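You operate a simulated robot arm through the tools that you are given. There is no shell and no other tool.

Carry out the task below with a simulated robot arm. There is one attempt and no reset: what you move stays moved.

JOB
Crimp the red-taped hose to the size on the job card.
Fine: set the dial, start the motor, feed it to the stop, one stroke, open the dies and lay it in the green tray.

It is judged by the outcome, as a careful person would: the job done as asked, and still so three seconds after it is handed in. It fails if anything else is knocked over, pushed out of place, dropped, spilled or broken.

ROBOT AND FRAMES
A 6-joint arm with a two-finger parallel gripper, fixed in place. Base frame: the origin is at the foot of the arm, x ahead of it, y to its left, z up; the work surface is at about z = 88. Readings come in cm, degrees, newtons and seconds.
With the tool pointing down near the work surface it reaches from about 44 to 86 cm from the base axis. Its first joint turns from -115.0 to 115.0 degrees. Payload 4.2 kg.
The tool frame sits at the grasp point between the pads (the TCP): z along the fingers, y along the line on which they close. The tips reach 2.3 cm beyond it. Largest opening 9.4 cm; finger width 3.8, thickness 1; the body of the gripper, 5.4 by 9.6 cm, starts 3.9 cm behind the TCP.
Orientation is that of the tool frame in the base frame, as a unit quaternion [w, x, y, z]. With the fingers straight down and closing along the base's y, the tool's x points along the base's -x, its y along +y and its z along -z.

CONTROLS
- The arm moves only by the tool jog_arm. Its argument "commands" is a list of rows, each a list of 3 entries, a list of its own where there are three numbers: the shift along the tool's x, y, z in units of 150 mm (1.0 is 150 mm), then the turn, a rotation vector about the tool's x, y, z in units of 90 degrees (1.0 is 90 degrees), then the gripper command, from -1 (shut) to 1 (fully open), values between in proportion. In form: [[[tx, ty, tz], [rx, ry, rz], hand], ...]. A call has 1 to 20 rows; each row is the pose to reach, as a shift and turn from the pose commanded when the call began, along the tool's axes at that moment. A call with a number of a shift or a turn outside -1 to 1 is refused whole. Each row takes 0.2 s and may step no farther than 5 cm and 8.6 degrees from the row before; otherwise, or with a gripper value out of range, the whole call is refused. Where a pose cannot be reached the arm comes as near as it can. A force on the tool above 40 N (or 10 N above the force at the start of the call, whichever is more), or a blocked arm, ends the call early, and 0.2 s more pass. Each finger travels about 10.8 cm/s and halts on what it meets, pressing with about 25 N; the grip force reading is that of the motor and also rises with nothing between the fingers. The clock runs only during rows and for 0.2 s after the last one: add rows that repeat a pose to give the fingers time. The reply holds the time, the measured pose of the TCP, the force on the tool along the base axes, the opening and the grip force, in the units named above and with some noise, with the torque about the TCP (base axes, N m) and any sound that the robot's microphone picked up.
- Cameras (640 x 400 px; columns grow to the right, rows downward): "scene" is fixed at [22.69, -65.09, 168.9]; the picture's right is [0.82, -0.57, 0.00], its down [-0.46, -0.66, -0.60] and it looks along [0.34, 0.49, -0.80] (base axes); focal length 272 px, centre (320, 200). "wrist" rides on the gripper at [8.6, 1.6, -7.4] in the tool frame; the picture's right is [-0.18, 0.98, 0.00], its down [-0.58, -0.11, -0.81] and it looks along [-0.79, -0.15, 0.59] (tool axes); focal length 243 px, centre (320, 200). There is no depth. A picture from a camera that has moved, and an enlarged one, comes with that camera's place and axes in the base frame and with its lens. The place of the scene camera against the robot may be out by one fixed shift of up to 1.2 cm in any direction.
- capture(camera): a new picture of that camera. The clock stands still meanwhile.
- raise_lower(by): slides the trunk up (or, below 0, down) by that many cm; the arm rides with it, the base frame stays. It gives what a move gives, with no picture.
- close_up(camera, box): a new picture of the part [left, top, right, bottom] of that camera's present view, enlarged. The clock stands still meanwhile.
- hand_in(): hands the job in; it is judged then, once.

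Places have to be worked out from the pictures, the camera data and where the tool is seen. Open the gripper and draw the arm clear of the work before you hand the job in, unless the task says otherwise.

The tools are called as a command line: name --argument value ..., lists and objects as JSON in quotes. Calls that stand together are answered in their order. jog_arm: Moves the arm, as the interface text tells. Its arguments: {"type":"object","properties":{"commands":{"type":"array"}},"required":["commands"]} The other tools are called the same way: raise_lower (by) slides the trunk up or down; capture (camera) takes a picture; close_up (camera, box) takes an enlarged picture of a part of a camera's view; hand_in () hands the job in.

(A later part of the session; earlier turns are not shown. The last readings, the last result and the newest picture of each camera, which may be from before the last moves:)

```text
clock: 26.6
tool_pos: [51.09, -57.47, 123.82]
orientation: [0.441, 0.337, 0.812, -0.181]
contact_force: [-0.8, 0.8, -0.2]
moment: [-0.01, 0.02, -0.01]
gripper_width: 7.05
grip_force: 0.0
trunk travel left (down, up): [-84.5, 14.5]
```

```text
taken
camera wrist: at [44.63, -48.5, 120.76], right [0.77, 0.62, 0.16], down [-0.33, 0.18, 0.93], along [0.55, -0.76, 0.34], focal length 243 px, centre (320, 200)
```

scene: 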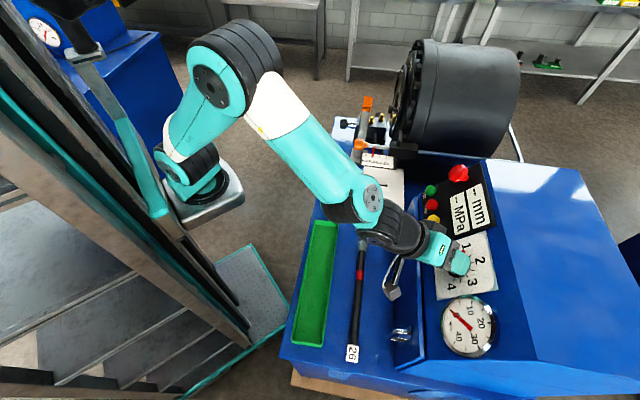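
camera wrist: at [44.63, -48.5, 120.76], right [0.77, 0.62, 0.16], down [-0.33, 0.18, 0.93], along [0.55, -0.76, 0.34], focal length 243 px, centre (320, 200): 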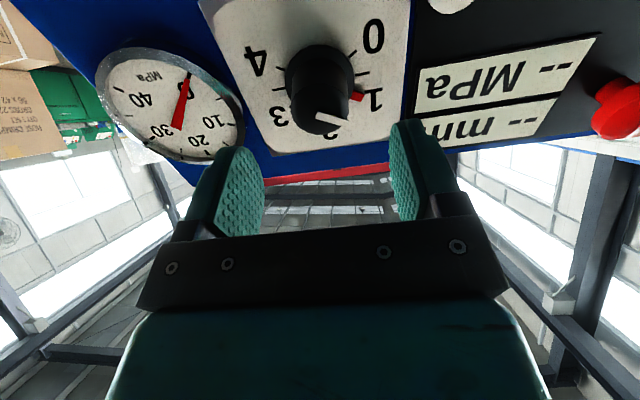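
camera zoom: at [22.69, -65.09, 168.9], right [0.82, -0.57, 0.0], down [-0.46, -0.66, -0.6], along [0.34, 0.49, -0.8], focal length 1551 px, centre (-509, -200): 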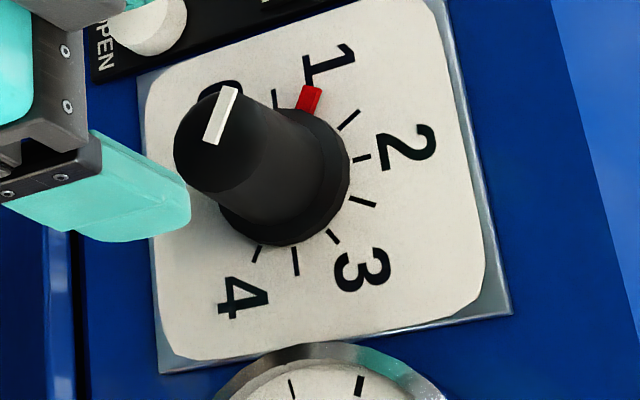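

The pointer covers the "1" tick, so the dial reads 1.0 (26 + 1.0 = 27.0). I close the fingers and move to a standoff in front of the green ON button (a≈16.9, b≈81.3, z≈115.6).

jog_arm --commands '[[[0, 0.2, 0], [0, 0, 0], -1], [[0.05, 0.4, 0], [0, 0, 0], -1], [[0.15, 0.6, 0.02], [0, 0, 0], -1], [[0.22, 0.8, 0.04], [0, 0, 0], -1], [[0.293, 1.0, 0.063], [0, 0, 0], -1]]'

jog_arm --commands '[[[0, 0.2, 0], [0, 0, 0], -1], [[0, 0.427, 0], [0, 0, 0], -1], [[0, 0.427, 0], [0, 0, 0], -1]]'

capture --camera "wrist"

close_up --camera "scene" --box '[380, 140, 520, 250]'

```text
clock: 27.8
tool_pos: [60.66, -45.93, 120.1]
orientation: [0.441, 0.338, 0.811, -0.183]
contact_force: [-0.5, -0.7, 0.3]
moment: [0.02, -0.04, 0.03]
gripper_width: 0.02
grip_force: 25.3
trunk travel left (down, up): [-84.5, 14.5]
```

```text
clock: 28.6
tool_pos: [65.04, -41.25, 119.6]
orientation: [0.441, 0.337, 0.812, -0.182]
contact_force: [-0.2, -0.2, 0.6]
moment: [-0.02, -0.02, -0.02]
gripper_width: 0.0
grip_force: 25.0
trunk travel left (down, up): [-84.5, 14.5]
```

```text
taken
camera wrist: at [58.5, -32.33, 116.56], right [0.77, 0.62, 0.16], down [-0.33, 0.18, 0.93], along [0.55, -0.76, 0.34], focal length 243 px, centre (320, 200)
```

wrist: 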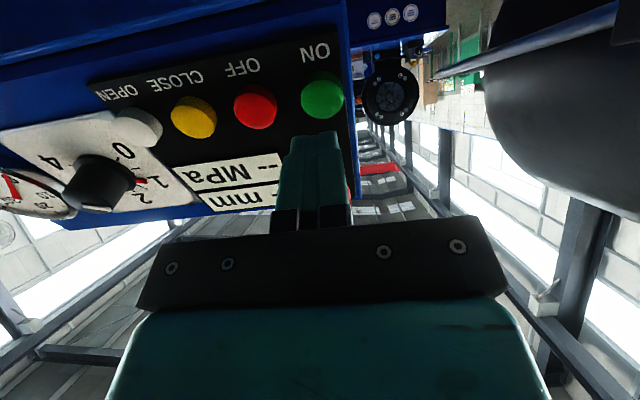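

```text
3.64 times, centred on (450, 195) of scene
camera zoom: at [22.69, -65.09, 168.9], right [0.82, -0.57, 0.0], down [-0.46, -0.66, -0.6], along [0.34, 0.49, -0.8], focal length 987 px, centre (-153, 218)
```

zoom: 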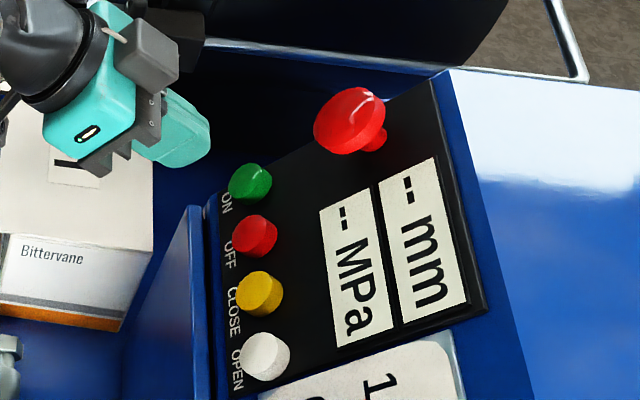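

The green button is exactly on the finger axis (predicted pixel (320,96), seen (321,95)). I press it slowly and back off.

jog_arm --commands '[[[0, 0, 0.14], [0, 0, 0], -1], [[0, 0, 0.26], [0, 0, 0], -1], [[0, 0, 0.29], [0, 0, 0], -1], [[0, 0, 0.31], [0, 0, 0], -1], [[0, 0, 0.325], [0, 0, 0], -1], [[0, 0, 0.34], [0, 0, 0], -1], [[0, 0, 0.35], [0, 0, 0], -1]]'

close_up --camera "scene" --box '[380, 140, 520, 250]'

```text
clock: 30.2
tool_pos: [68.18, -44.25, 117.05]
orientation: [0.442, 0.336, 0.812, -0.182]
contact_force: [-6.2, 8.7, 4.8]
moment: [0.04, -0.05, 0.05]
gripper_width: 0.0
grip_force: 25.3
trunk travel left (down, up): [-84.5, 14.5]
heard: click
```

```text
3.64 times, centred on (450, 195) of scene
camera zoom: at [22.69, -65.09, 168.9], right [0.82, -0.57, 0.0], down [-0.46, -0.66, -0.6], along [0.34, 0.49, -0.8], focal length 987 px, centre (-153, 218)
```

zoom: 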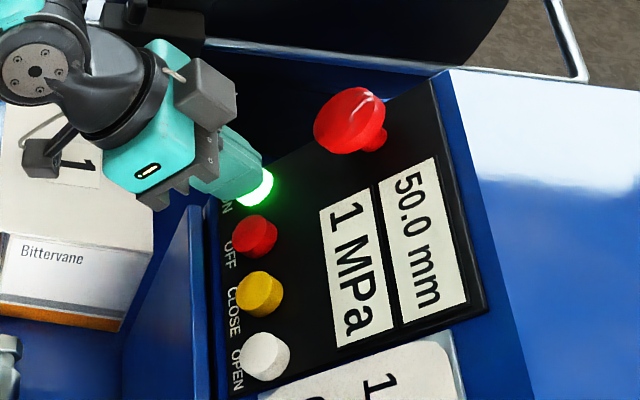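

Motor is running (click, ON lit, display 50.0 mm / 1 MPa). I back off, bring the tool upright and move above the hose.

jog_arm --commands '[[[0, 0, -0.2], [0, 0, 0], -1], [[0, 0, -0.4], [0, 0, 0], -1], [[0, 0, -0.5], [0, 0, 0], -1]]'

jog_arm --commands '[[[0, -0.1, -0.1], [0, 0.08, 0], -0.5], [[0, -0.2, -0.2], [0, 0.16, 0], 0], [[0, -0.35, -0.3], [0, 0.24, 0], 0.2], [[0, -0.5, -0.4], [0, 0.32, 0], 0.2], [[0, -0.65, -0.5], [0, 0.4, 0], 0.2], [[-0.02, -0.8, -0.573], [0, 0.48, 0], 0.2], [[-0.025, -0.9, -0.573], [0, 0.56, 0], 0.2], [[-0.025, -1.0, -0.573], [0, 0.633, 0], 0.2]]'

jog_arm --commands '[[[0, 0, 0], [0, 0, -0.09], 0.2], [[0, 0, 0], [0, 0, -0.18], 0.2], [[0, 0, 0], [0, 0, -0.27], 0.2], [[0, 0, 0], [0, 0, -0.36], 0.2], [[0, 0, 0], [0, 0, -0.45], 0.2], [[0, 0, 0], [0, 0, -0.54], 0.2], [[0, 0, 0], [0, 0, -0.63], 0.2], [[0, 0, 0], [0, 0, -0.72], 0.2], [[0, 0, 0], [0, 0, -0.81], 0.2], [[0, 0, 0], [0, 0, -0.9], 0.2], [[0, 0, 0], [0, 0, -1.0], 0.2], [[0, 0, 0], [0, 0, -1.0], 0.2]]'

capture --camera "wrist"

capture --camera "scene"

```text
clock: 31.0
tool_pos: [63.79, -39.92, 121.11]
orientation: [0.441, 0.337, 0.811, -0.183]
contact_force: [0.8, 0.1, 0.2]
moment: [0.01, -0.02, -0.03]
gripper_width: 0.0
grip_force: 24.5
trunk travel left (down, up): [-84.5, 14.5]
```

```text
clock: 32.8
tool_pos: [48.19, -45.55, 125.83]
orientation: [0.001, 0.383, 0.924, 0.001]
contact_force: [0.3, 0.5, 0.8]
moment: [-0.01, 0.0, 0.04]
gripper_width: 5.63
grip_force: 0.1
trunk travel left (down, up): [-84.5, 14.5]
```

```text
refused: row 11 steps farther than a row can; nothing moved
```

```text
taken
camera wrist: at [43.23, -38.2, 133.46], right [0.82, 0.57, 0.0], down [0.33, -0.49, 0.81], along [0.46, -0.66, -0.59], focal length 243 px, centre (320, 200)
```

wrist: 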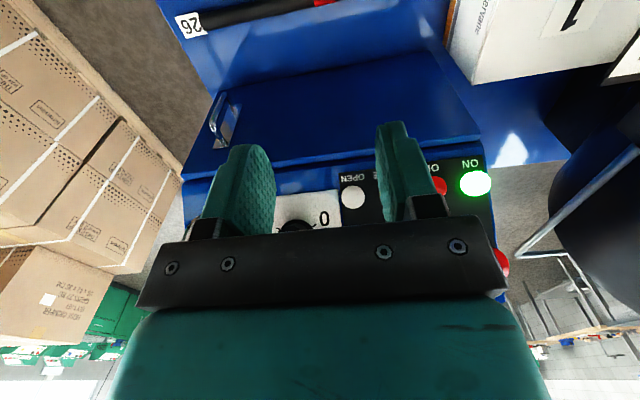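

```text
taken
```

scene: 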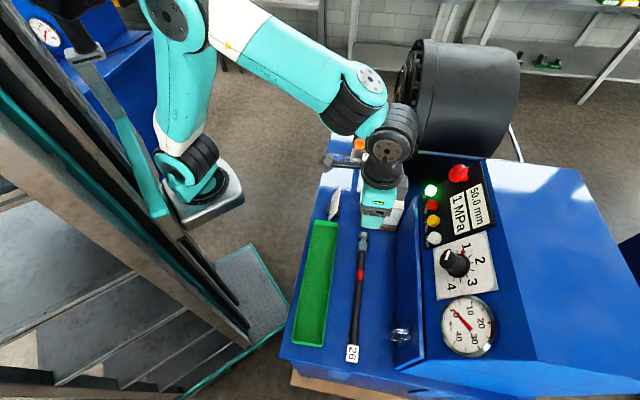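

Row step was slightly too big; I redo the −90° turn with 12 even rows while shifting over the hose's grip point and descending to z≈120.

jog_arm --commands '[[[-0.01, -0.03, 0.03], [0, 0, -0.083], 0.2], [[-0.02, -0.06, 0.06], [0, 0, -0.167], 0.2], [[-0.03, -0.09, 0.1], [0, 0, -0.25], 0.2], [[-0.05, -0.12, 0.14], [0, 0, -0.333], 0.2], [[-0.06, -0.15, 0.18], [0, 0, -0.417], 0.2], [[-0.07, -0.18, 0.22], [0, 0, -0.5], 0.2], [[-0.08, -0.21, 0.26], [0, 0, -0.583], 0.2], [[-0.1, -0.24, 0.3], [0, 0, -0.667], 0.2], [[-0.11, -0.27, 0.34], [0, 0, -0.75], 0.2], [[-0.12, -0.3, 0.38], [0, 0, -0.833], 0.2], [[-0.13, -0.33, 0.4], [0, 0, -0.917], 0.2], [[-0.133, -0.333, 0.4], [0, 0, -1.0], 0.2], [[-0.133, -0.333, 0.4], [0, 0, -1.0], 0.2]]'

capture --camera "wrist"

capture --camera "scene"

```text
clock: 35.6
tool_pos: [46.01, -50.63, 119.98]
orientation: [0.001, -0.383, 0.924, 0.0]
contact_force: [-0.1, -0.4, 0.1]
moment: [-0.04, 0.01, 0.0]
gripper_width: 5.66
grip_force: 0.0
trunk travel left (down, up): [-84.5, 14.5]
```

```text
taken
camera wrist: at [38.91, -55.47, 127.45], right [-0.57, 0.82, 0.0], down [0.49, 0.33, 0.81], along [0.67, 0.46, -0.59], focal length 243 px, centre (320, 200)
```

wrist: 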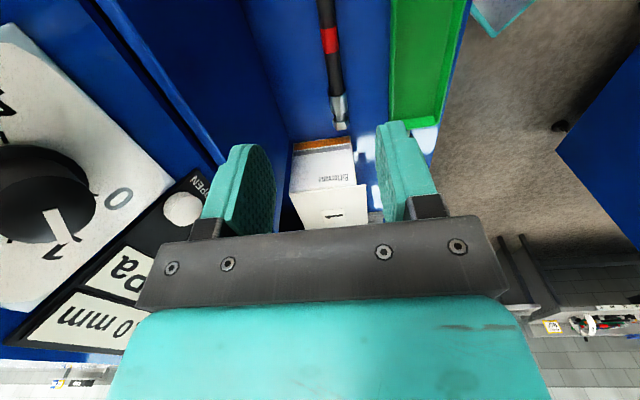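

```text
taken
```

scene: 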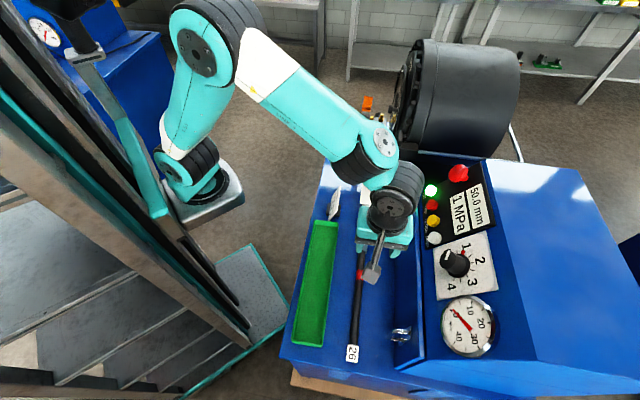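

The hose tip is at a≈17.2, b≈68.3, and the TCP is above a≈−3.3, i.e. ~20.5 cm behind the tip. I descend toward the hose.

jog_arm --commands '[[[0, 0, 0.25], [0, 0, 0], 0.2], [[0, 0, 0.5], [0, 0, 0], 0.2], [[0, 0, 0.75], [0, 0, 0], 0.2], [[0, 0, 1.0], [0, 0, 0], 0.2], [[0, 0, 1.0], [0, 0, 0], 0.2]]'

capture --camera "wrist"

```text
clock: 36.8
tool_pos: [46.13, -50.63, 105.02]
orientation: [0.001, -0.382, 0.924, 0.0]
contact_force: [0.9, 0.1, 0.0]
moment: [0.01, 0.02, -0.01]
gripper_width: 5.65
grip_force: 0.1
trunk travel left (down, up): [-84.5, 14.5]
```

```text
taken
camera wrist: at [38.87, -55.5, 112.46], right [-0.56, 0.83, 0.0], down [0.49, 0.33, 0.81], along [0.67, 0.46, -0.59], focal length 243 px, centre (320, 200)
```

wrist: 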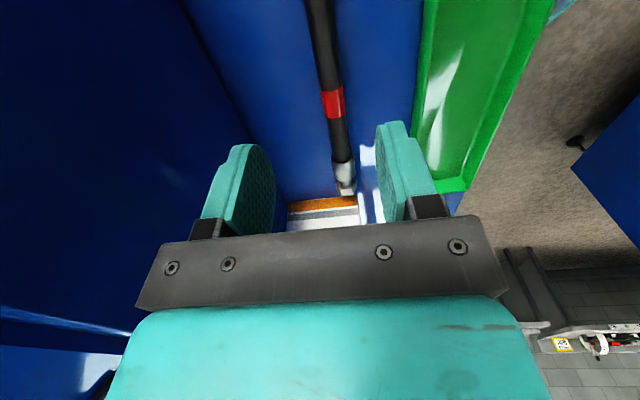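

Hose axis is at b≈68.0, so I correct by 0.4 cm and descend to TCP z≈91.2 (tips ~0.9 cm above the table).

jog_arm --commands '[[[0, 0.02, 0.25], [0, 0, 0], 0.2], [[0, 0.025, 0.5], [0, 0, 0], 0.2], [[0, 0.025, 0.7], [0, 0, 0], 0.2], [[0, 0.025, 0.82], [0, 0, 0], 0.2], [[0, 0.025, 0.88], [0, 0, 0], 0.2], [[0, 0.025, 0.921], [0, 0, 0], 0.2], [[0, 0.025, 0.921], [0, 0, 0], 0.2]]'

capture --camera "wrist"

close_up --camera "scene" --box '[300, 210, 440, 370]'

```text
clock: 38.4
tool_pos: [45.73, -50.16, 91.11]
orientation: [0.001, -0.383, 0.924, 0.0]
contact_force: [-0.2, 0.7, -0.9]
moment: [0.01, 0.0, 0.01]
gripper_width: 5.65
grip_force: 0.1
trunk travel left (down, up): [-84.5, 14.5]
```

```text
taken
camera wrist: at [38.64, -55.14, 98.6], right [-0.56, 0.83, 0.0], down [0.49, 0.33, 0.81], along [0.67, 0.46, -0.59], focal length 243 px, centre (320, 200)
```

wrist: 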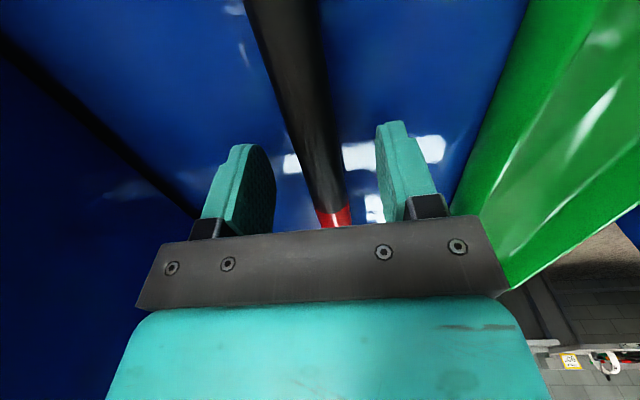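

```text
2.50 times, centred on (370, 290) of scene
camera zoom: at [22.69, -65.09, 168.9], right [0.82, -0.57, 0.0], down [-0.46, -0.66, -0.6], along [0.34, 0.49, -0.8], focal length 679 px, centre (195, -25)
```

zoom: 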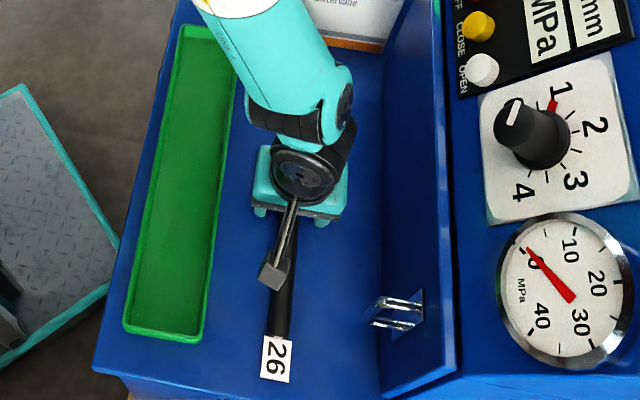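

The hose sits centred between the pads. I close and check the grip.

jog_arm --commands '[[[0, 0, 0], [0, 0, 0], -0.2], [[0, 0, 0], [0, 0, 0], -0.8], [[0, 0, 0], [0, 0, 0], -1], [[0, 0, 0], [0, 0, 0], -1], [[0, 0, 0], [0, 0, 0], -1]]'

capture --camera "wrist"

```text
clock: 39.6
tool_pos: [45.96, -50.23, 91.25]
orientation: [0.001, -0.383, 0.924, 0.0]
contact_force: [1.2, -0.8, -0.7]
moment: [-0.06, -0.05, -0.2]
gripper_width: 2.07
grip_force: 24.8
trunk travel left (down, up): [-84.5, 14.5]
```

```text
taken
camera wrist: at [38.64, -55.14, 98.61], right [-0.56, 0.83, 0.0], down [0.49, 0.33, 0.81], along [0.67, 0.46, -0.59], focal length 243 px, centre (320, 200)
```

wrist: 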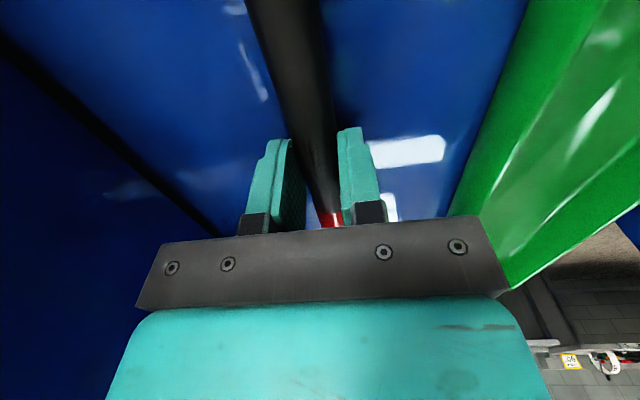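

Gripped at 2.07 cm, but the hose axis is near the finger tips. I reopen slightly, lower 0.6 cm, and regrip more securely.

jog_arm --commands '[[[0, 0, 0], [0, 0, 0], -0.3], [[0, 0, 0], [0, 0, 0], -0.3], [[0, 0, 0.02], [0, 0, 0], -0.3], [[0, 0, 0.04], [0, 0, 0], -0.3], [[0, 0, 0.04], [0, 0, 0], -0.3]]'

jog_arm --commands '[[[0, 0, 0], [0, 0, 0], -0.7], [[0, 0, 0], [0, 0, 0], -1], [[0, 0, 0], [0, 0, 0], -1], [[0, 0, 0], [0, 0, 0], -1]]'

capture --camera "wrist"

```text
clock: 40.8
tool_pos: [45.81, -50.31, 90.53]
orientation: [0.0, -0.383, 0.924, 0.0]
contact_force: [-0.4, 1.0, -0.7]
moment: [0.01, -0.01, 0.0]
gripper_width: 3.3
grip_force: 0.1
trunk travel left (down, up): [-84.5, 14.5]
```

```text
clock: 41.8
tool_pos: [45.92, -50.08, 90.64]
orientation: [0.001, -0.382, 0.924, 0.0]
contact_force: [1.7, -0.1, 0.0]
moment: [0.06, -0.33, -0.51]
gripper_width: 2.09
grip_force: 25.3
trunk travel left (down, up): [-84.5, 14.5]
```

```text
taken
camera wrist: at [38.69, -55.13, 98.05], right [-0.56, 0.83, 0.0], down [0.49, 0.33, 0.81], along [0.67, 0.46, -0.59], focal length 243 px, centre (320, 200)
```

wrist: 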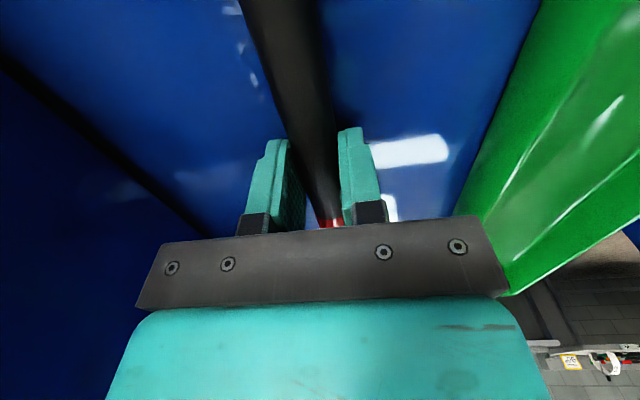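

Grip is good. I lift 6 cm and check that the hose stays level.

jog_arm --commands '[[[0, 0, -0.07], [0, 0, 0], -1], [[0, 0, -0.2], [0, 0, 0], -1], [[0, 0, -0.4], [0, 0, 0], -1], [[0, 0, -0.4], [0, 0, 0], -1]]'

capture --camera "wrist"

close_up --camera "scene" --box '[300, 210, 440, 370]'

```text
clock: 42.8
tool_pos: [45.79, -50.31, 96.59]
orientation: [0.0, -0.383, 0.924, 0.0]
contact_force: [0.7, -1.2, -3.5]
moment: [-0.26, 0.13, -0.52]
gripper_width: 2.09
grip_force: 24.5
trunk travel left (down, up): [-84.5, 14.5]
```

```text
taken
camera wrist: at [38.63, -55.19, 104.02], right [-0.56, 0.83, 0.0], down [0.49, 0.33, 0.81], along [0.67, 0.46, -0.59], focal length 243 px, centre (320, 200)
```

wrist: 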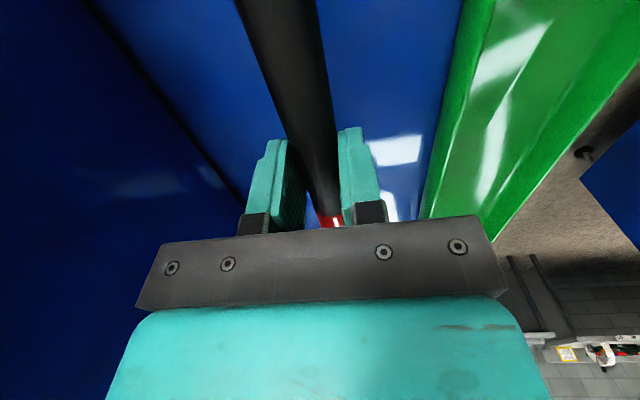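

```text
2.50 times, centred on (370, 290) of scene
camera zoom: at [22.69, -65.09, 168.9], right [0.82, -0.57, 0.0], down [-0.46, -0.66, -0.6], along [0.34, 0.49, -0.8], focal length 679 px, centre (195, -25)
```

zoom: 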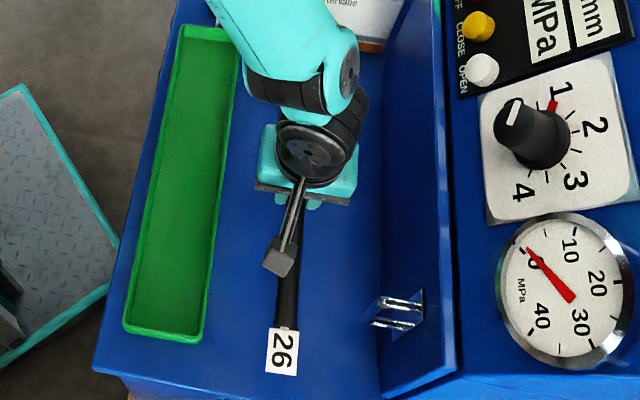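

The hose lifted (~3.5 N), CG about 7–8 cm ahead of the grip, and it appears straight. I raise it well clear to z≈126 and pull back a little from the panel.

jog_arm --commands '[[[0, 0, -0.25], [0, 0, 0], -1], [[0, 0, -0.5], [0, 0, 0], -1], [[0, 0, -0.75], [0, 0, 0], -1], [[0, 0, -1.0], [0, 0, 0], -1]]'

jog_arm --commands '[[[0, 0.2, -0.25], [0, 0, 0], -1], [[0, 0.4, -0.5], [0, 0, 0], -1], [[0, 0.6, -0.75], [0, 0, 0], -1], [[0, 0.8, -1.0], [0, 0, 0], -1], [[0, 0.8, -1.0], [0, 0, 0], -1]]'

capture --camera "scene"

capture --camera "wrist"

```text
clock: 43.8
tool_pos: [45.95, -50.3, 111.57]
orientation: [0.001, -0.382, 0.924, 0.001]
contact_force: [-1.3, 0.1, -4.6]
moment: [-0.06, 0.27, 0.53]
gripper_width: 2.06
grip_force: 24.4
trunk travel left (down, up): [-84.5, 14.5]
```

```text
clock: 45.0
tool_pos: [37.46, -41.42, 126.66]
orientation: [0.001, -0.382, 0.924, 0.0]
contact_force: [2.2, -0.6, -4.5]
moment: [-0.6, 0.24, -0.74]
gripper_width: 2.05
grip_force: 25.3
trunk travel left (down, up): [-84.5, 14.5]
```

```text
taken
```

scene: 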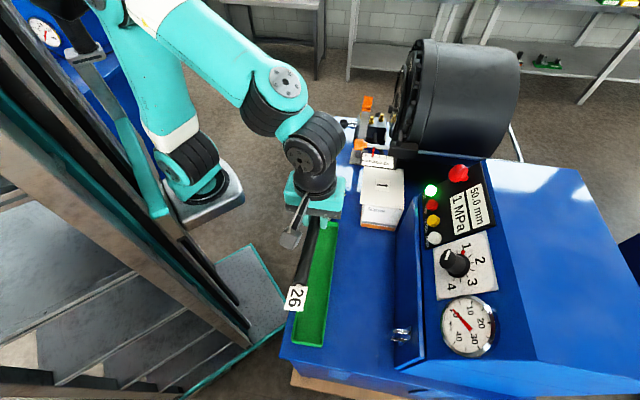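

```text
taken
camera wrist: at [30.25, -46.35, 134.11], right [-0.56, 0.83, 0.0], down [0.49, 0.33, 0.81], along [0.67, 0.46, -0.59], focal length 243 px, centre (320, 200)
```

wrist: 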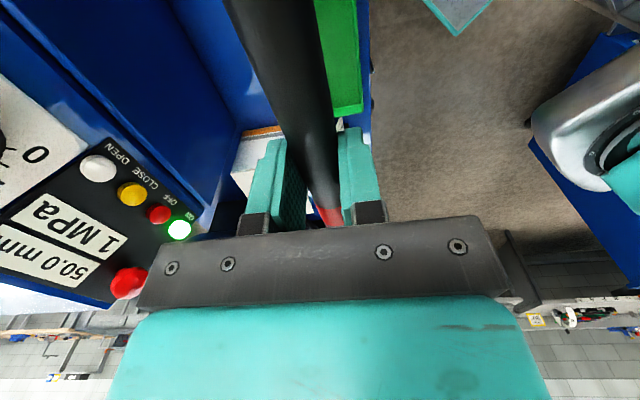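

The tail may have risen slightly (nose droop) compared with before. I hold still for a second and compare.

jog_arm --commands '[[[0, 0, 0], [0, 0, 0], -1], [[0, 0, 0], [0, 0, 0], -1], [[0, 0, 0], [0, 0, 0], -1], [[0, 0, 0], [0, 0, 0], -1], [[0, 0, 0], [0, 0, 0], -1]]'

capture --camera "wrist"

close_up --camera "scene" --box '[270, 170, 410, 330]'

```text
clock: 46.2
tool_pos: [37.53, -41.37, 126.77]
orientation: [0.001, -0.383, 0.924, 0.0]
contact_force: [0.8, 0.1, -5.0]
moment: [-0.43, 0.06, -0.53]
gripper_width: 2.08
grip_force: 25.1
trunk travel left (down, up): [-84.5, 14.5]
```

```text
taken
camera wrist: at [30.27, -46.38, 134.08], right [-0.56, 0.83, 0.0], down [0.49, 0.33, 0.81], along [0.67, 0.46, -0.59], focal length 243 px, centre (320, 200)
```

wrist: 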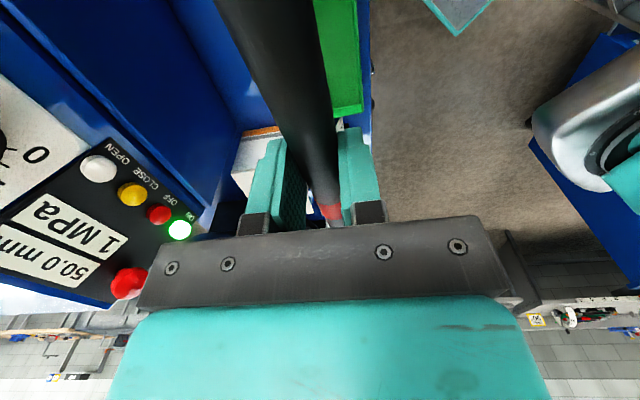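

```text
2.50 times, centred on (340, 250) of scene
camera zoom: at [22.69, -65.09, 168.9], right [0.82, -0.57, 0.0], down [-0.46, -0.66, -0.6], along [0.34, 0.49, -0.8], focal length 679 px, centre (270, 75)
```

zoom: 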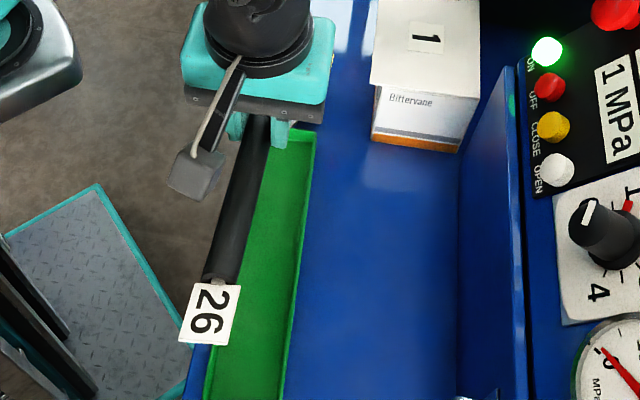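

The hose is slowly drooping in the grip (about 13° by my estimate), since the CG is ~7 cm ahead. I'll lay it back where it was and regrip nearer the CG: first back over its place, tilting the tool to level the hose.

jog_arm --commands '[[[0, -0.25, 0.2], [0, -0.05, 0], -1], [[0, -0.5, 0.4], [0, -0.1, 0], -1], [[0, -0.7, 0.65], [0, -0.15, 0], -1], [[0, -0.81, 0.9], [0, -0.15, 0], -1], [[0, -0.81, 1.0], [0, -0.15, 0], -1]]'

capture --camera "scene"

capture --camera "wrist"

```text
clock: 47.4
tool_pos: [45.94, -50.52, 111.69]
orientation: [0.11, -0.38, 0.917, 0.046]
contact_force: [-0.4, -0.3, -4.7]
moment: [-0.22, 0.23, 0.08]
gripper_width: 2.08
grip_force: 24.9
trunk travel left (down, up): [-84.5, 14.5]
```

```text
taken
```

scene: 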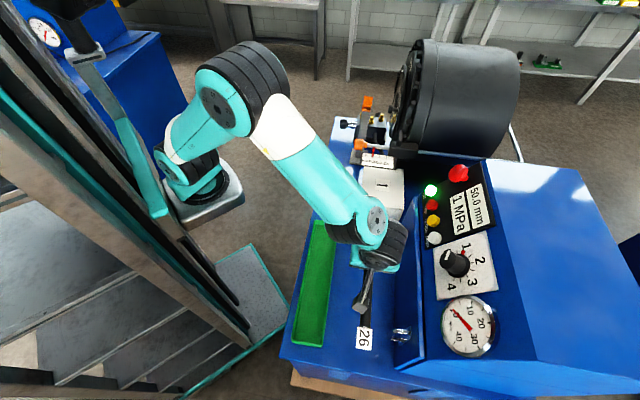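

```text
taken
camera wrist: at [37.66, -56.41, 116.9], right [-0.57, 0.82, 0.04], down [0.34, 0.19, 0.92], along [0.75, 0.54, -0.39], focal length 243 px, centre (320, 200)
```

wrist: 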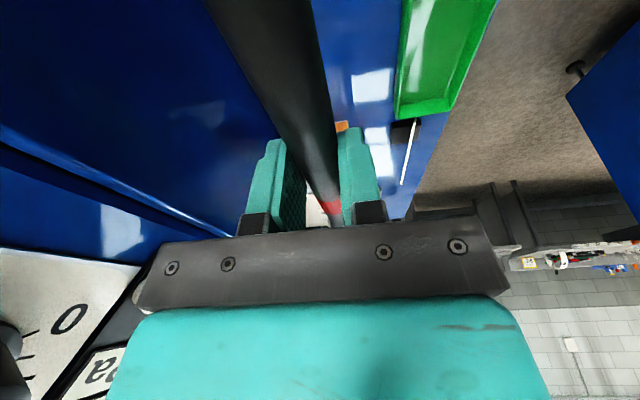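

I continue lowering toward the table; the nose will touch first and level out.

jog_arm --commands '[[[0.07, 0, 0.29], [0, 0, 0], -1], [[0.14, 0, 0.58], [0, 0, 0], -1], [[0.2, 0, 0.83], [0, 0, 0], -1], [[0.233, 0, 0.972], [0, 0, 0], -1]]'

jog_arm --commands '[[[0.02, 0, 0.08], [0, 0, 0], -1], [[0.04, 0, 0.16], [0, 0, 0], -1], [[0.055, 0, 0.23], [0, 0, 0], -1], [[0.07, 0, 0.29], [0, 0, 0], -1], [[0.08, 0, 0.33], [0, 0, 0], -1]]'

capture --camera "wrist"

close_up --camera "scene" --box '[300, 210, 440, 370]'

```text
clock: 48.4
tool_pos: [45.94, -50.28, 96.66]
orientation: [0.109, -0.38, 0.917, 0.045]
contact_force: [-0.4, 0.9, -3.7]
moment: [-0.26, 0.23, 0.01]
gripper_width: 2.08
grip_force: 24.9
trunk travel left (down, up): [-84.5, 14.5]
```

```text
clock: 49.6
tool_pos: [45.96, -50.46, 91.55]
orientation: [0.11, -0.38, 0.918, 0.044]
contact_force: [-0.9, -2.6, 2.5]
moment: [0.57, -0.63, -0.24]
gripper_width: 2.09
grip_force: 25.1
trunk travel left (down, up): [-84.5, 14.5]
```

```text
taken
camera wrist: at [37.65, -56.4, 96.75], right [-0.57, 0.82, 0.04], down [0.34, 0.19, 0.92], along [0.75, 0.54, -0.39], focal length 243 px, centre (320, 200)
```

wrist: 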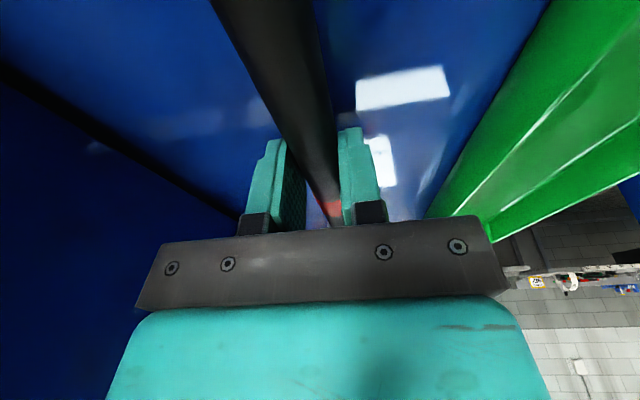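

```text
2.50 times, centred on (370, 290) of scene
camera zoom: at [22.69, -65.09, 168.9], right [0.82, -0.57, 0.0], down [-0.46, -0.66, -0.6], along [0.34, 0.49, -0.8], focal length 679 px, centre (195, -25)
```

zoom: 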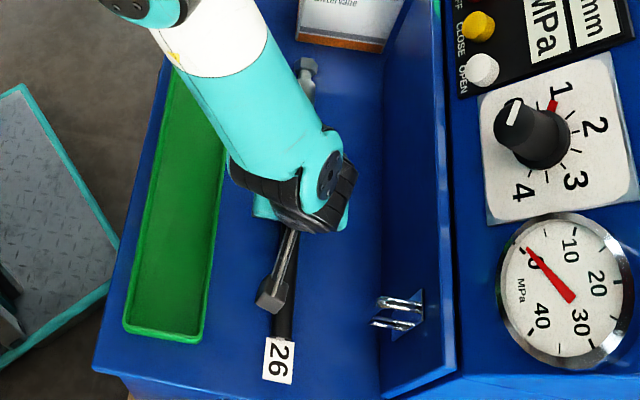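

It is lying on the table again. I open, un-tilt, and slide 3.3 cm toward the nose at slightly raised height.

jog_arm --commands '[[[0, 0, 0], [0, 0, 0], -0.4], [[0, 0, 0], [0, 0, 0], 0], [[0, 0, 0], [0, 0, 0], 0.2], [[0, 0, -0.02], [0, 0.05, 0], 0.2], [[0, 0, -0.04], [0, 0.1, 0], 0.2], [[0, 0, -0.04], [0, 0.15, 0], 0.2], [[-0.1, 0, -0.02], [0, 0.15, 0], 0.2], [[-0.214, 0, 0.01], [0, 0.15, 0], 0.2], [[-0.214, 0, 0.01], [0, 0.15, 0], 0.2]]'

capture --camera "wrist"

close_up --camera "scene" --box '[300, 210, 440, 370]'

```text
clock: 51.6
tool_pos: [48.19, -48.1, 92.1]
orientation: [0.001, -0.383, 0.924, 0.0]
contact_force: [-0.8, 0.0, 0.2]
moment: [-0.01, 0.01, 0.0]
gripper_width: 5.64
grip_force: 0.0
trunk travel left (down, up): [-84.5, 14.5]
```

```text
taken
camera wrist: at [40.95, -53.05, 99.51], right [-0.56, 0.83, 0.0], down [0.49, 0.33, 0.81], along [0.67, 0.46, -0.59], focal length 243 px, centre (320, 200)
```

wrist: 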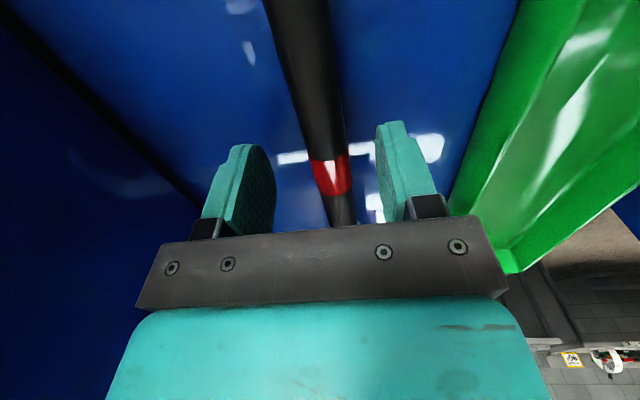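

```text
2.50 times, centred on (370, 290) of scene
camera zoom: at [22.69, -65.09, 168.9], right [0.82, -0.57, 0.0], down [-0.46, -0.66, -0.6], along [0.34, 0.49, -0.8], focal length 679 px, centre (195, -25)
```

zoom: 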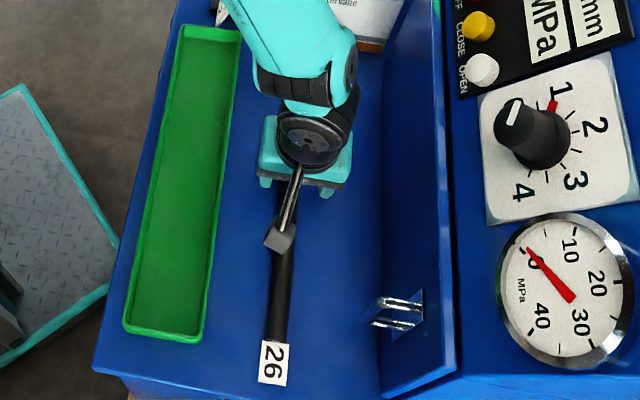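

TCP is at a≈0.06 (d≈17.3 behind the tip), hose at b≈67.8. I lower and grip.

jog_arm --commands '[[[0, 0.019, 0.04], [0, 0, 0], 0.2], [[0, 0.019, 0.08], [0, 0, 0], 0.1], [[0, 0.019, 0.117], [0, 0, 0], -0.2], [[0, 0.019, 0.117], [0, 0, 0], -0.6], [[0, 0.019, 0.117], [0, 0, 0], -1], [[0, 0.019, 0.117], [0, 0, 0], -1], [[0, 0.019, 0.117], [0, 0, 0], -1]]'

jog_arm --commands '[[[0, 0, -0.1], [0, 0, 0], -1], [[0, 0, -0.2], [0, 0, 0], -1], [[0, 0, -0.3], [0, 0, 0], -1], [[0, 0, -0.3], [0, 0, 0], -1]]'

capture --camera "wrist"

```text
clock: 53.2
tool_pos: [48.07, -47.91, 90.26]
orientation: [0.001, -0.383, 0.924, 0.0]
contact_force: [2.9, -1.6, 1.1]
moment: [0.09, -0.3, -0.52]
gripper_width: 2.07
grip_force: 24.8
trunk travel left (down, up): [-84.5, 14.5]
```

```text
clock: 54.2
tool_pos: [47.9, -47.92, 94.72]
orientation: [0.0, -0.382, 0.924, 0.001]
contact_force: [0.8, -0.5, -3.6]
moment: [-0.21, 0.08, -0.5]
gripper_width: 2.07
grip_force: 24.8
trunk travel left (down, up): [-84.5, 14.5]
```

```text
taken
camera wrist: at [40.7, -52.89, 102.17], right [-0.56, 0.83, 0.0], down [0.49, 0.33, 0.81], along [0.67, 0.46, -0.59], focal length 243 px, centre (320, 200)
```

wrist: 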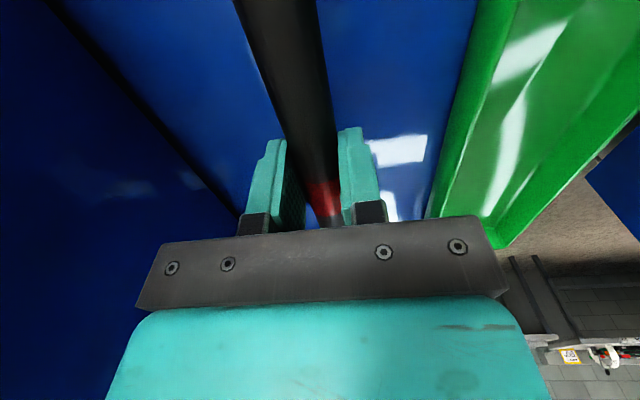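

Moment is now only ~0.2 N·m. I move briskly: up, then up with the 90° turn so the nose points toward the dies.

jog_arm --commands '[[[0, 0.1, -0.25], [0, 0, 0], -1], [[0, 0.25, -0.5], [0, 0, 0], -1], [[0, 0.4, -0.75], [0, 0, 0], -1], [[0, 0.6, -1.0], [0, 0, 0], -1]]'

jog_arm --commands '[[[-0.03, 0.05, -0.12], [0, 0, 0.083], -1], [[-0.08, 0.1, -0.24], [0, 0, 0.167], -1], [[-0.14, 0.15, -0.36], [0, 0, 0.25], -1], [[-0.2, 0.2, -0.48], [0, 0, 0.333], -1], [[-0.26, 0.25, -0.6], [0, 0, 0.417], -1], [[-0.32, 0.3, -0.72], [0, 0, 0.5], -1], [[-0.38, 0.34, -0.84], [0, 0, 0.583], -1], [[-0.44, 0.37, -0.95], [0, 0, 0.667], -1], [[-0.5, 0.4, -1.0], [0, 0, 0.75], -1], [[-0.56, 0.4, -1.0], [0, 0, 0.833], -1], [[-0.62, 0.4, -1.0], [0, 0, 0.917], -1], [[-0.667, 0.4, -1.0], [0, 0, 1.0], -1]]'

capture --camera "wrist"

capture --camera "scene"

```text
clock: 55.2
tool_pos: [41.38, -41.64, 109.83]
orientation: [0.001, -0.381, 0.924, 0.0]
contact_force: [-0.5, 0.3, -3.8]
moment: [-0.09, 0.31, 0.51]
gripper_width: 2.08
grip_force: 25.5
trunk travel left (down, up): [-84.5, 14.5]
```

```text
clock: 57.8
tool_pos: [44.56, -30.26, 124.83]
orientation: [0.0, 0.384, 0.923, 0.001]
contact_force: [0.2, 0.2, -3.5]
moment: [-0.01, 0.25, -0.47]
gripper_width: 2.06
grip_force: 25.5
trunk travel left (down, up): [-84.5, 14.5]
```

```text
taken
camera wrist: at [39.49, -22.84, 132.27], right [0.83, 0.56, 0.0], down [0.33, -0.49, 0.81], along [0.45, -0.67, -0.59], focal length 243 px, centre (320, 200)
```

wrist: 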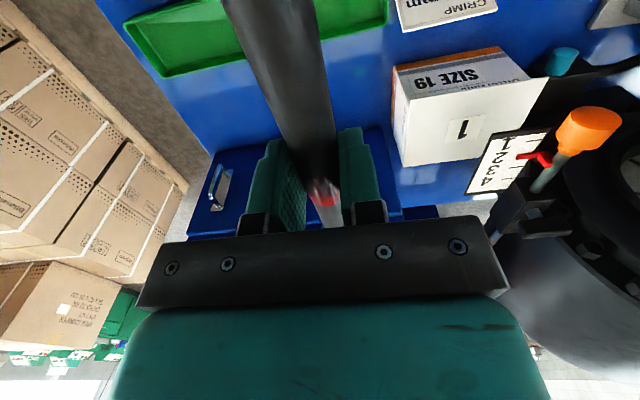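

```text
taken
```

scene: 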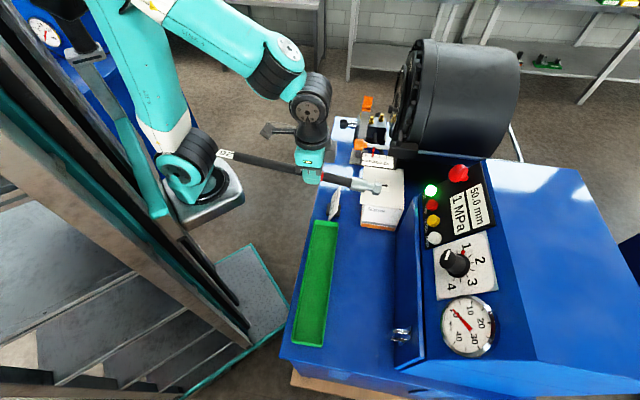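

The hose droops ~13° slowly in the grip; I compensate with nose-up tool pitch while moving along toward the bore line, keeping the nose back (b<60).

jog_arm --commands '[[[0.15, 0.2, 0], [0, -0.04, 0], -1], [[0.3, 0.45, 0], [0, -0.08, 0], -1], [[0.45, 0.72, 0], [0, -0.12, 0], -1], [[0.533, 1.0, 0], [0, -0.16, 0], -1]]'

jog_arm --commands '[[[0.09, 0.27, 0], [0, -0.01, 0], -1], [[0.18, 0.54, 0], [0, -0.02, 0], -1], [[0.25, 0.8, 0], [0, -0.03, 0], -1], [[0.3, 1.0, 0], [0, -0.04, 0], -1]]'

capture --camera "wrist"

capture --camera "scene"

```text
clock: 58.8
tool_pos: [49.43, -13.89, 124.78]
orientation: [0.117, 0.38, 0.916, -0.048]
contact_force: [-0.5, -0.5, -3.8]
moment: [0.11, 0.12, -0.52]
gripper_width: 2.07
grip_force: 25.2
trunk travel left (down, up): [-84.5, 14.5]
```

```text
clock: 59.8
tool_pos: [57.03, -0.17, 123.92]
orientation: [0.146, 0.378, 0.912, -0.06]
contact_force: [0.2, -0.3, -3.7]
moment: [0.18, 0.12, 0.52]
gripper_width: 2.06
grip_force: 25.4
trunk travel left (down, up): [-84.5, 14.5]
```

```text
taken
camera wrist: at [50.81, 8.57, 128.29], right [0.82, 0.57, 0.06], down [0.14, -0.29, 0.95], along [0.56, -0.77, -0.32], focal length 243 px, centre (320, 200)
```

wrist: 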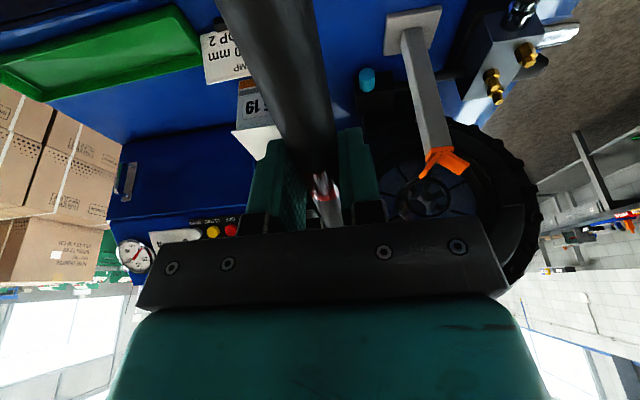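

```text
taken
```

scene: 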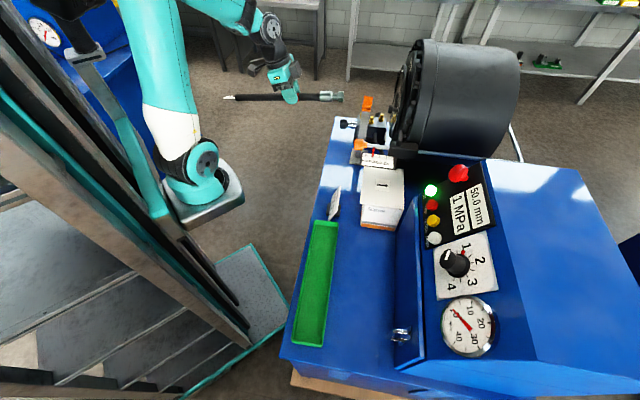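

I take a close-up of the hose from the scene camera to judge its true pitch.

close_up --camera "scene" --box '[210, 40, 380, 150]'

close_up --camera "wrist" --box '[220, 100, 480, 240]'

```text
3.64 times, centred on (295, 95) of scene
camera zoom: at [22.69, -65.09, 168.9], right [0.82, -0.57, 0.0], down [-0.46, -0.66, -0.6], along [0.34, 0.49, -0.8], focal length 987 px, centre (411, 582)
```

zoom: 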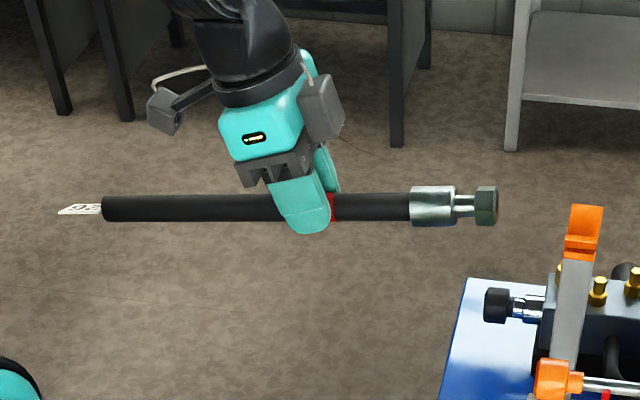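

```text
2.46 times, centred on (350, 170) of wrist
camera zoom: at [50.81, 8.57, 128.29], right [0.82, 0.57, 0.06], down [0.14, -0.29, 0.95], along [0.56, -0.77, -0.32], focal length 597 px, centre (246, 274)
```

zoom: 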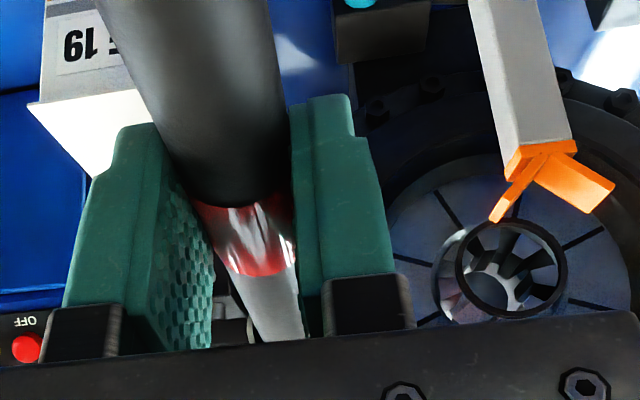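

The hose is straight, nose-up about 7° now (creeping down ~3°/s). I move to the bore line (a≈54.1) and lower to TCP z≈119.5, keeping the tip just short of the V.

jog_arm --commands '[[[0.02, 0.25, 0.07], [0, 0, 0], -1], [[0.04, 0.5, 0.14], [0, 0, 0], -1], [[0.065, 0.75, 0.21], [0, 0, 0], -1], [[0.085, 0.927, 0.281], [0, 0, 0], -1], [[0.085, 0.927, 0.281], [0, 0, 0], -1]]'

close_up --camera "wrist" --box '[200, 40, 480, 240]'

close_up --camera "scene" --box '[230, 50, 420, 170]'

```text
clock: 61.0
tool_pos: [67.08, 9.66, 119.44]
orientation: [0.145, 0.378, 0.912, -0.059]
contact_force: [-1.0, 0.7, -4.0]
moment: [0.12, 0.17, -0.53]
gripper_width: 2.07
grip_force: 25.1
trunk travel left (down, up): [-84.5, 14.5]
```

```text
2.00 times, centred on (340, 140) of wrist
camera zoom: at [60.79, 18.24, 123.84], right [0.82, 0.57, 0.06], down [0.14, -0.29, 0.95], along [0.56, -0.77, -0.32], focal length 485 px, centre (280, 320)
```

zoom: 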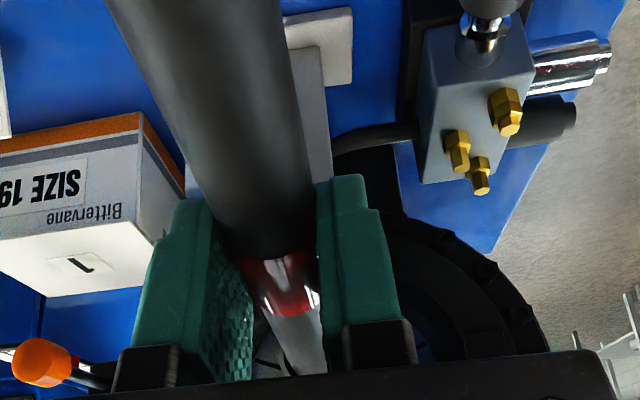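

```text
3.33 times, centred on (325, 110) of scene
camera zoom: at [22.69, -65.09, 168.9], right [0.82, -0.57, 0.0], down [-0.46, -0.66, -0.6], along [0.34, 0.49, -0.8], focal length 905 px, centre (303, 500)
```

zoom: 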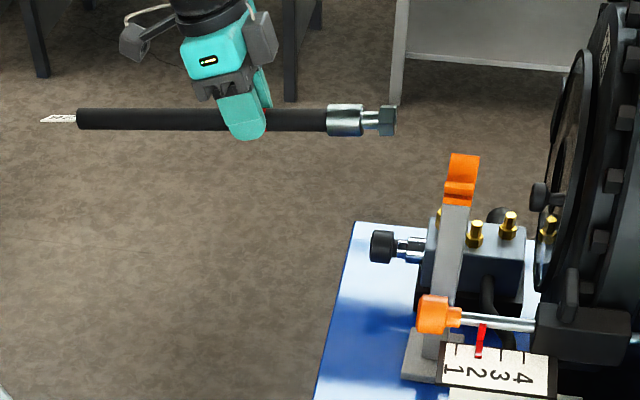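

Hose is nose-up ~5.6°, tip at b≈56.3, z≈119.5 – above the V. I move straight forward 13.4 cm so the ferrule passes over the V, tip just short of the ring.

jog_arm --commands '[[[-0.21, 0, 0.065], [0, 0, 0], -1], [[-0.43, 0, 0.13], [0, 0, 0], -1], [[-0.65, 0, 0.195], [0, 0, 0], -1], [[-0.855, 0, 0.258], [0, 0, 0], -1]]'

close_up --camera "scene" --box '[250, 60, 430, 170]'

capture --camera "wrist"

```text
clock: 62.0
tool_pos: [76.45, 0.15, 119.66]
orientation: [0.144, 0.378, 0.912, -0.06]
contact_force: [0.3, -0.1, -3.5]
moment: [0.2, 0.12, 0.52]
gripper_width: 2.05
grip_force: 25.1
trunk travel left (down, up): [-84.5, 14.5]
```

```text
3.56 times, centred on (340, 115) of scene
camera zoom: at [22.69, -65.09, 168.9], right [0.82, -0.57, 0.0], down [-0.46, -0.66, -0.6], along [0.34, 0.49, -0.8], focal length 965 px, centre (249, 502)
```

zoom: 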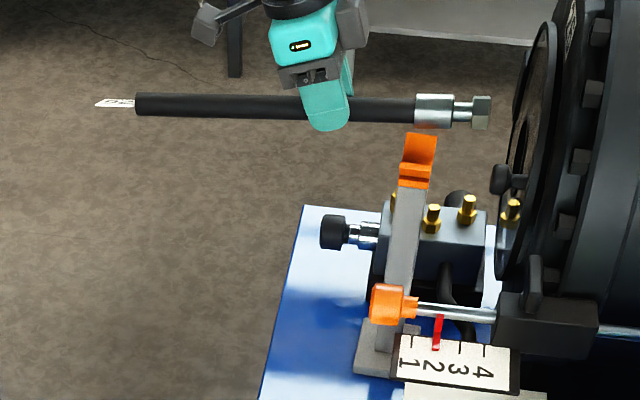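

```text
taken
camera wrist: at [70.19, 8.79, 124.04], right [0.82, 0.57, 0.06], down [0.14, -0.29, 0.95], along [0.56, -0.77, -0.32], focal length 243 px, centre (320, 200)
```

wrist: 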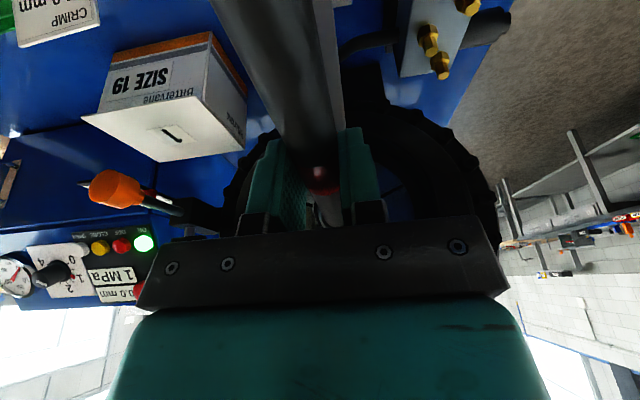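

Nose-up ~4°, ferrule past the V. I lower 3.4 cm so the hose settles near the V at bore height.

jog_arm --commands '[[[0.02, 0, 0.07], [0, 0, 0], -1], [[0.04, 0, 0.14], [0, 0, 0], -1], [[0.055, 0, 0.185], [0, 0, 0], -1], [[0.0655, 0, 0.217], [0, 0, 0], -1]]'

close_up --camera "scene" --box '[270, 70, 430, 170]'

close_up --camera "wrist" --box '[200, 40, 480, 240]'

```text
clock: 63.0
tool_pos: [76.38, -0.1, 116.35]
orientation: [0.145, 0.378, 0.913, -0.059]
contact_force: [0.6, -0.7, -3.9]
moment: [0.15, 0.09, 0.53]
gripper_width: 2.08
grip_force: 25.0
trunk travel left (down, up): [-84.5, 14.5]
```

```text
4.00 times, centred on (350, 120) of scene
camera zoom: at [22.69, -65.09, 168.9], right [0.82, -0.57, 0.0], down [-0.46, -0.66, -0.6], along [0.34, 0.49, -0.8], focal length 1086 px, centre (200, 520)
```

zoom: 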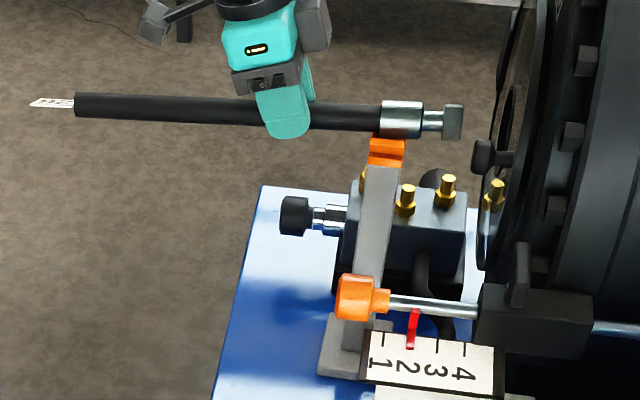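

```text
2.00 times, centred on (340, 140) of wrist
camera zoom: at [70.1, 8.62, 120.7], right [0.82, 0.57, 0.06], down [0.14, -0.29, 0.95], along [0.56, -0.77, -0.32], focal length 485 px, centre (280, 320)
```

zoom: 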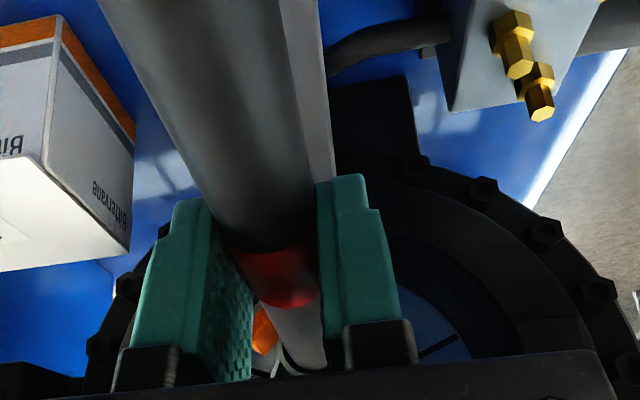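

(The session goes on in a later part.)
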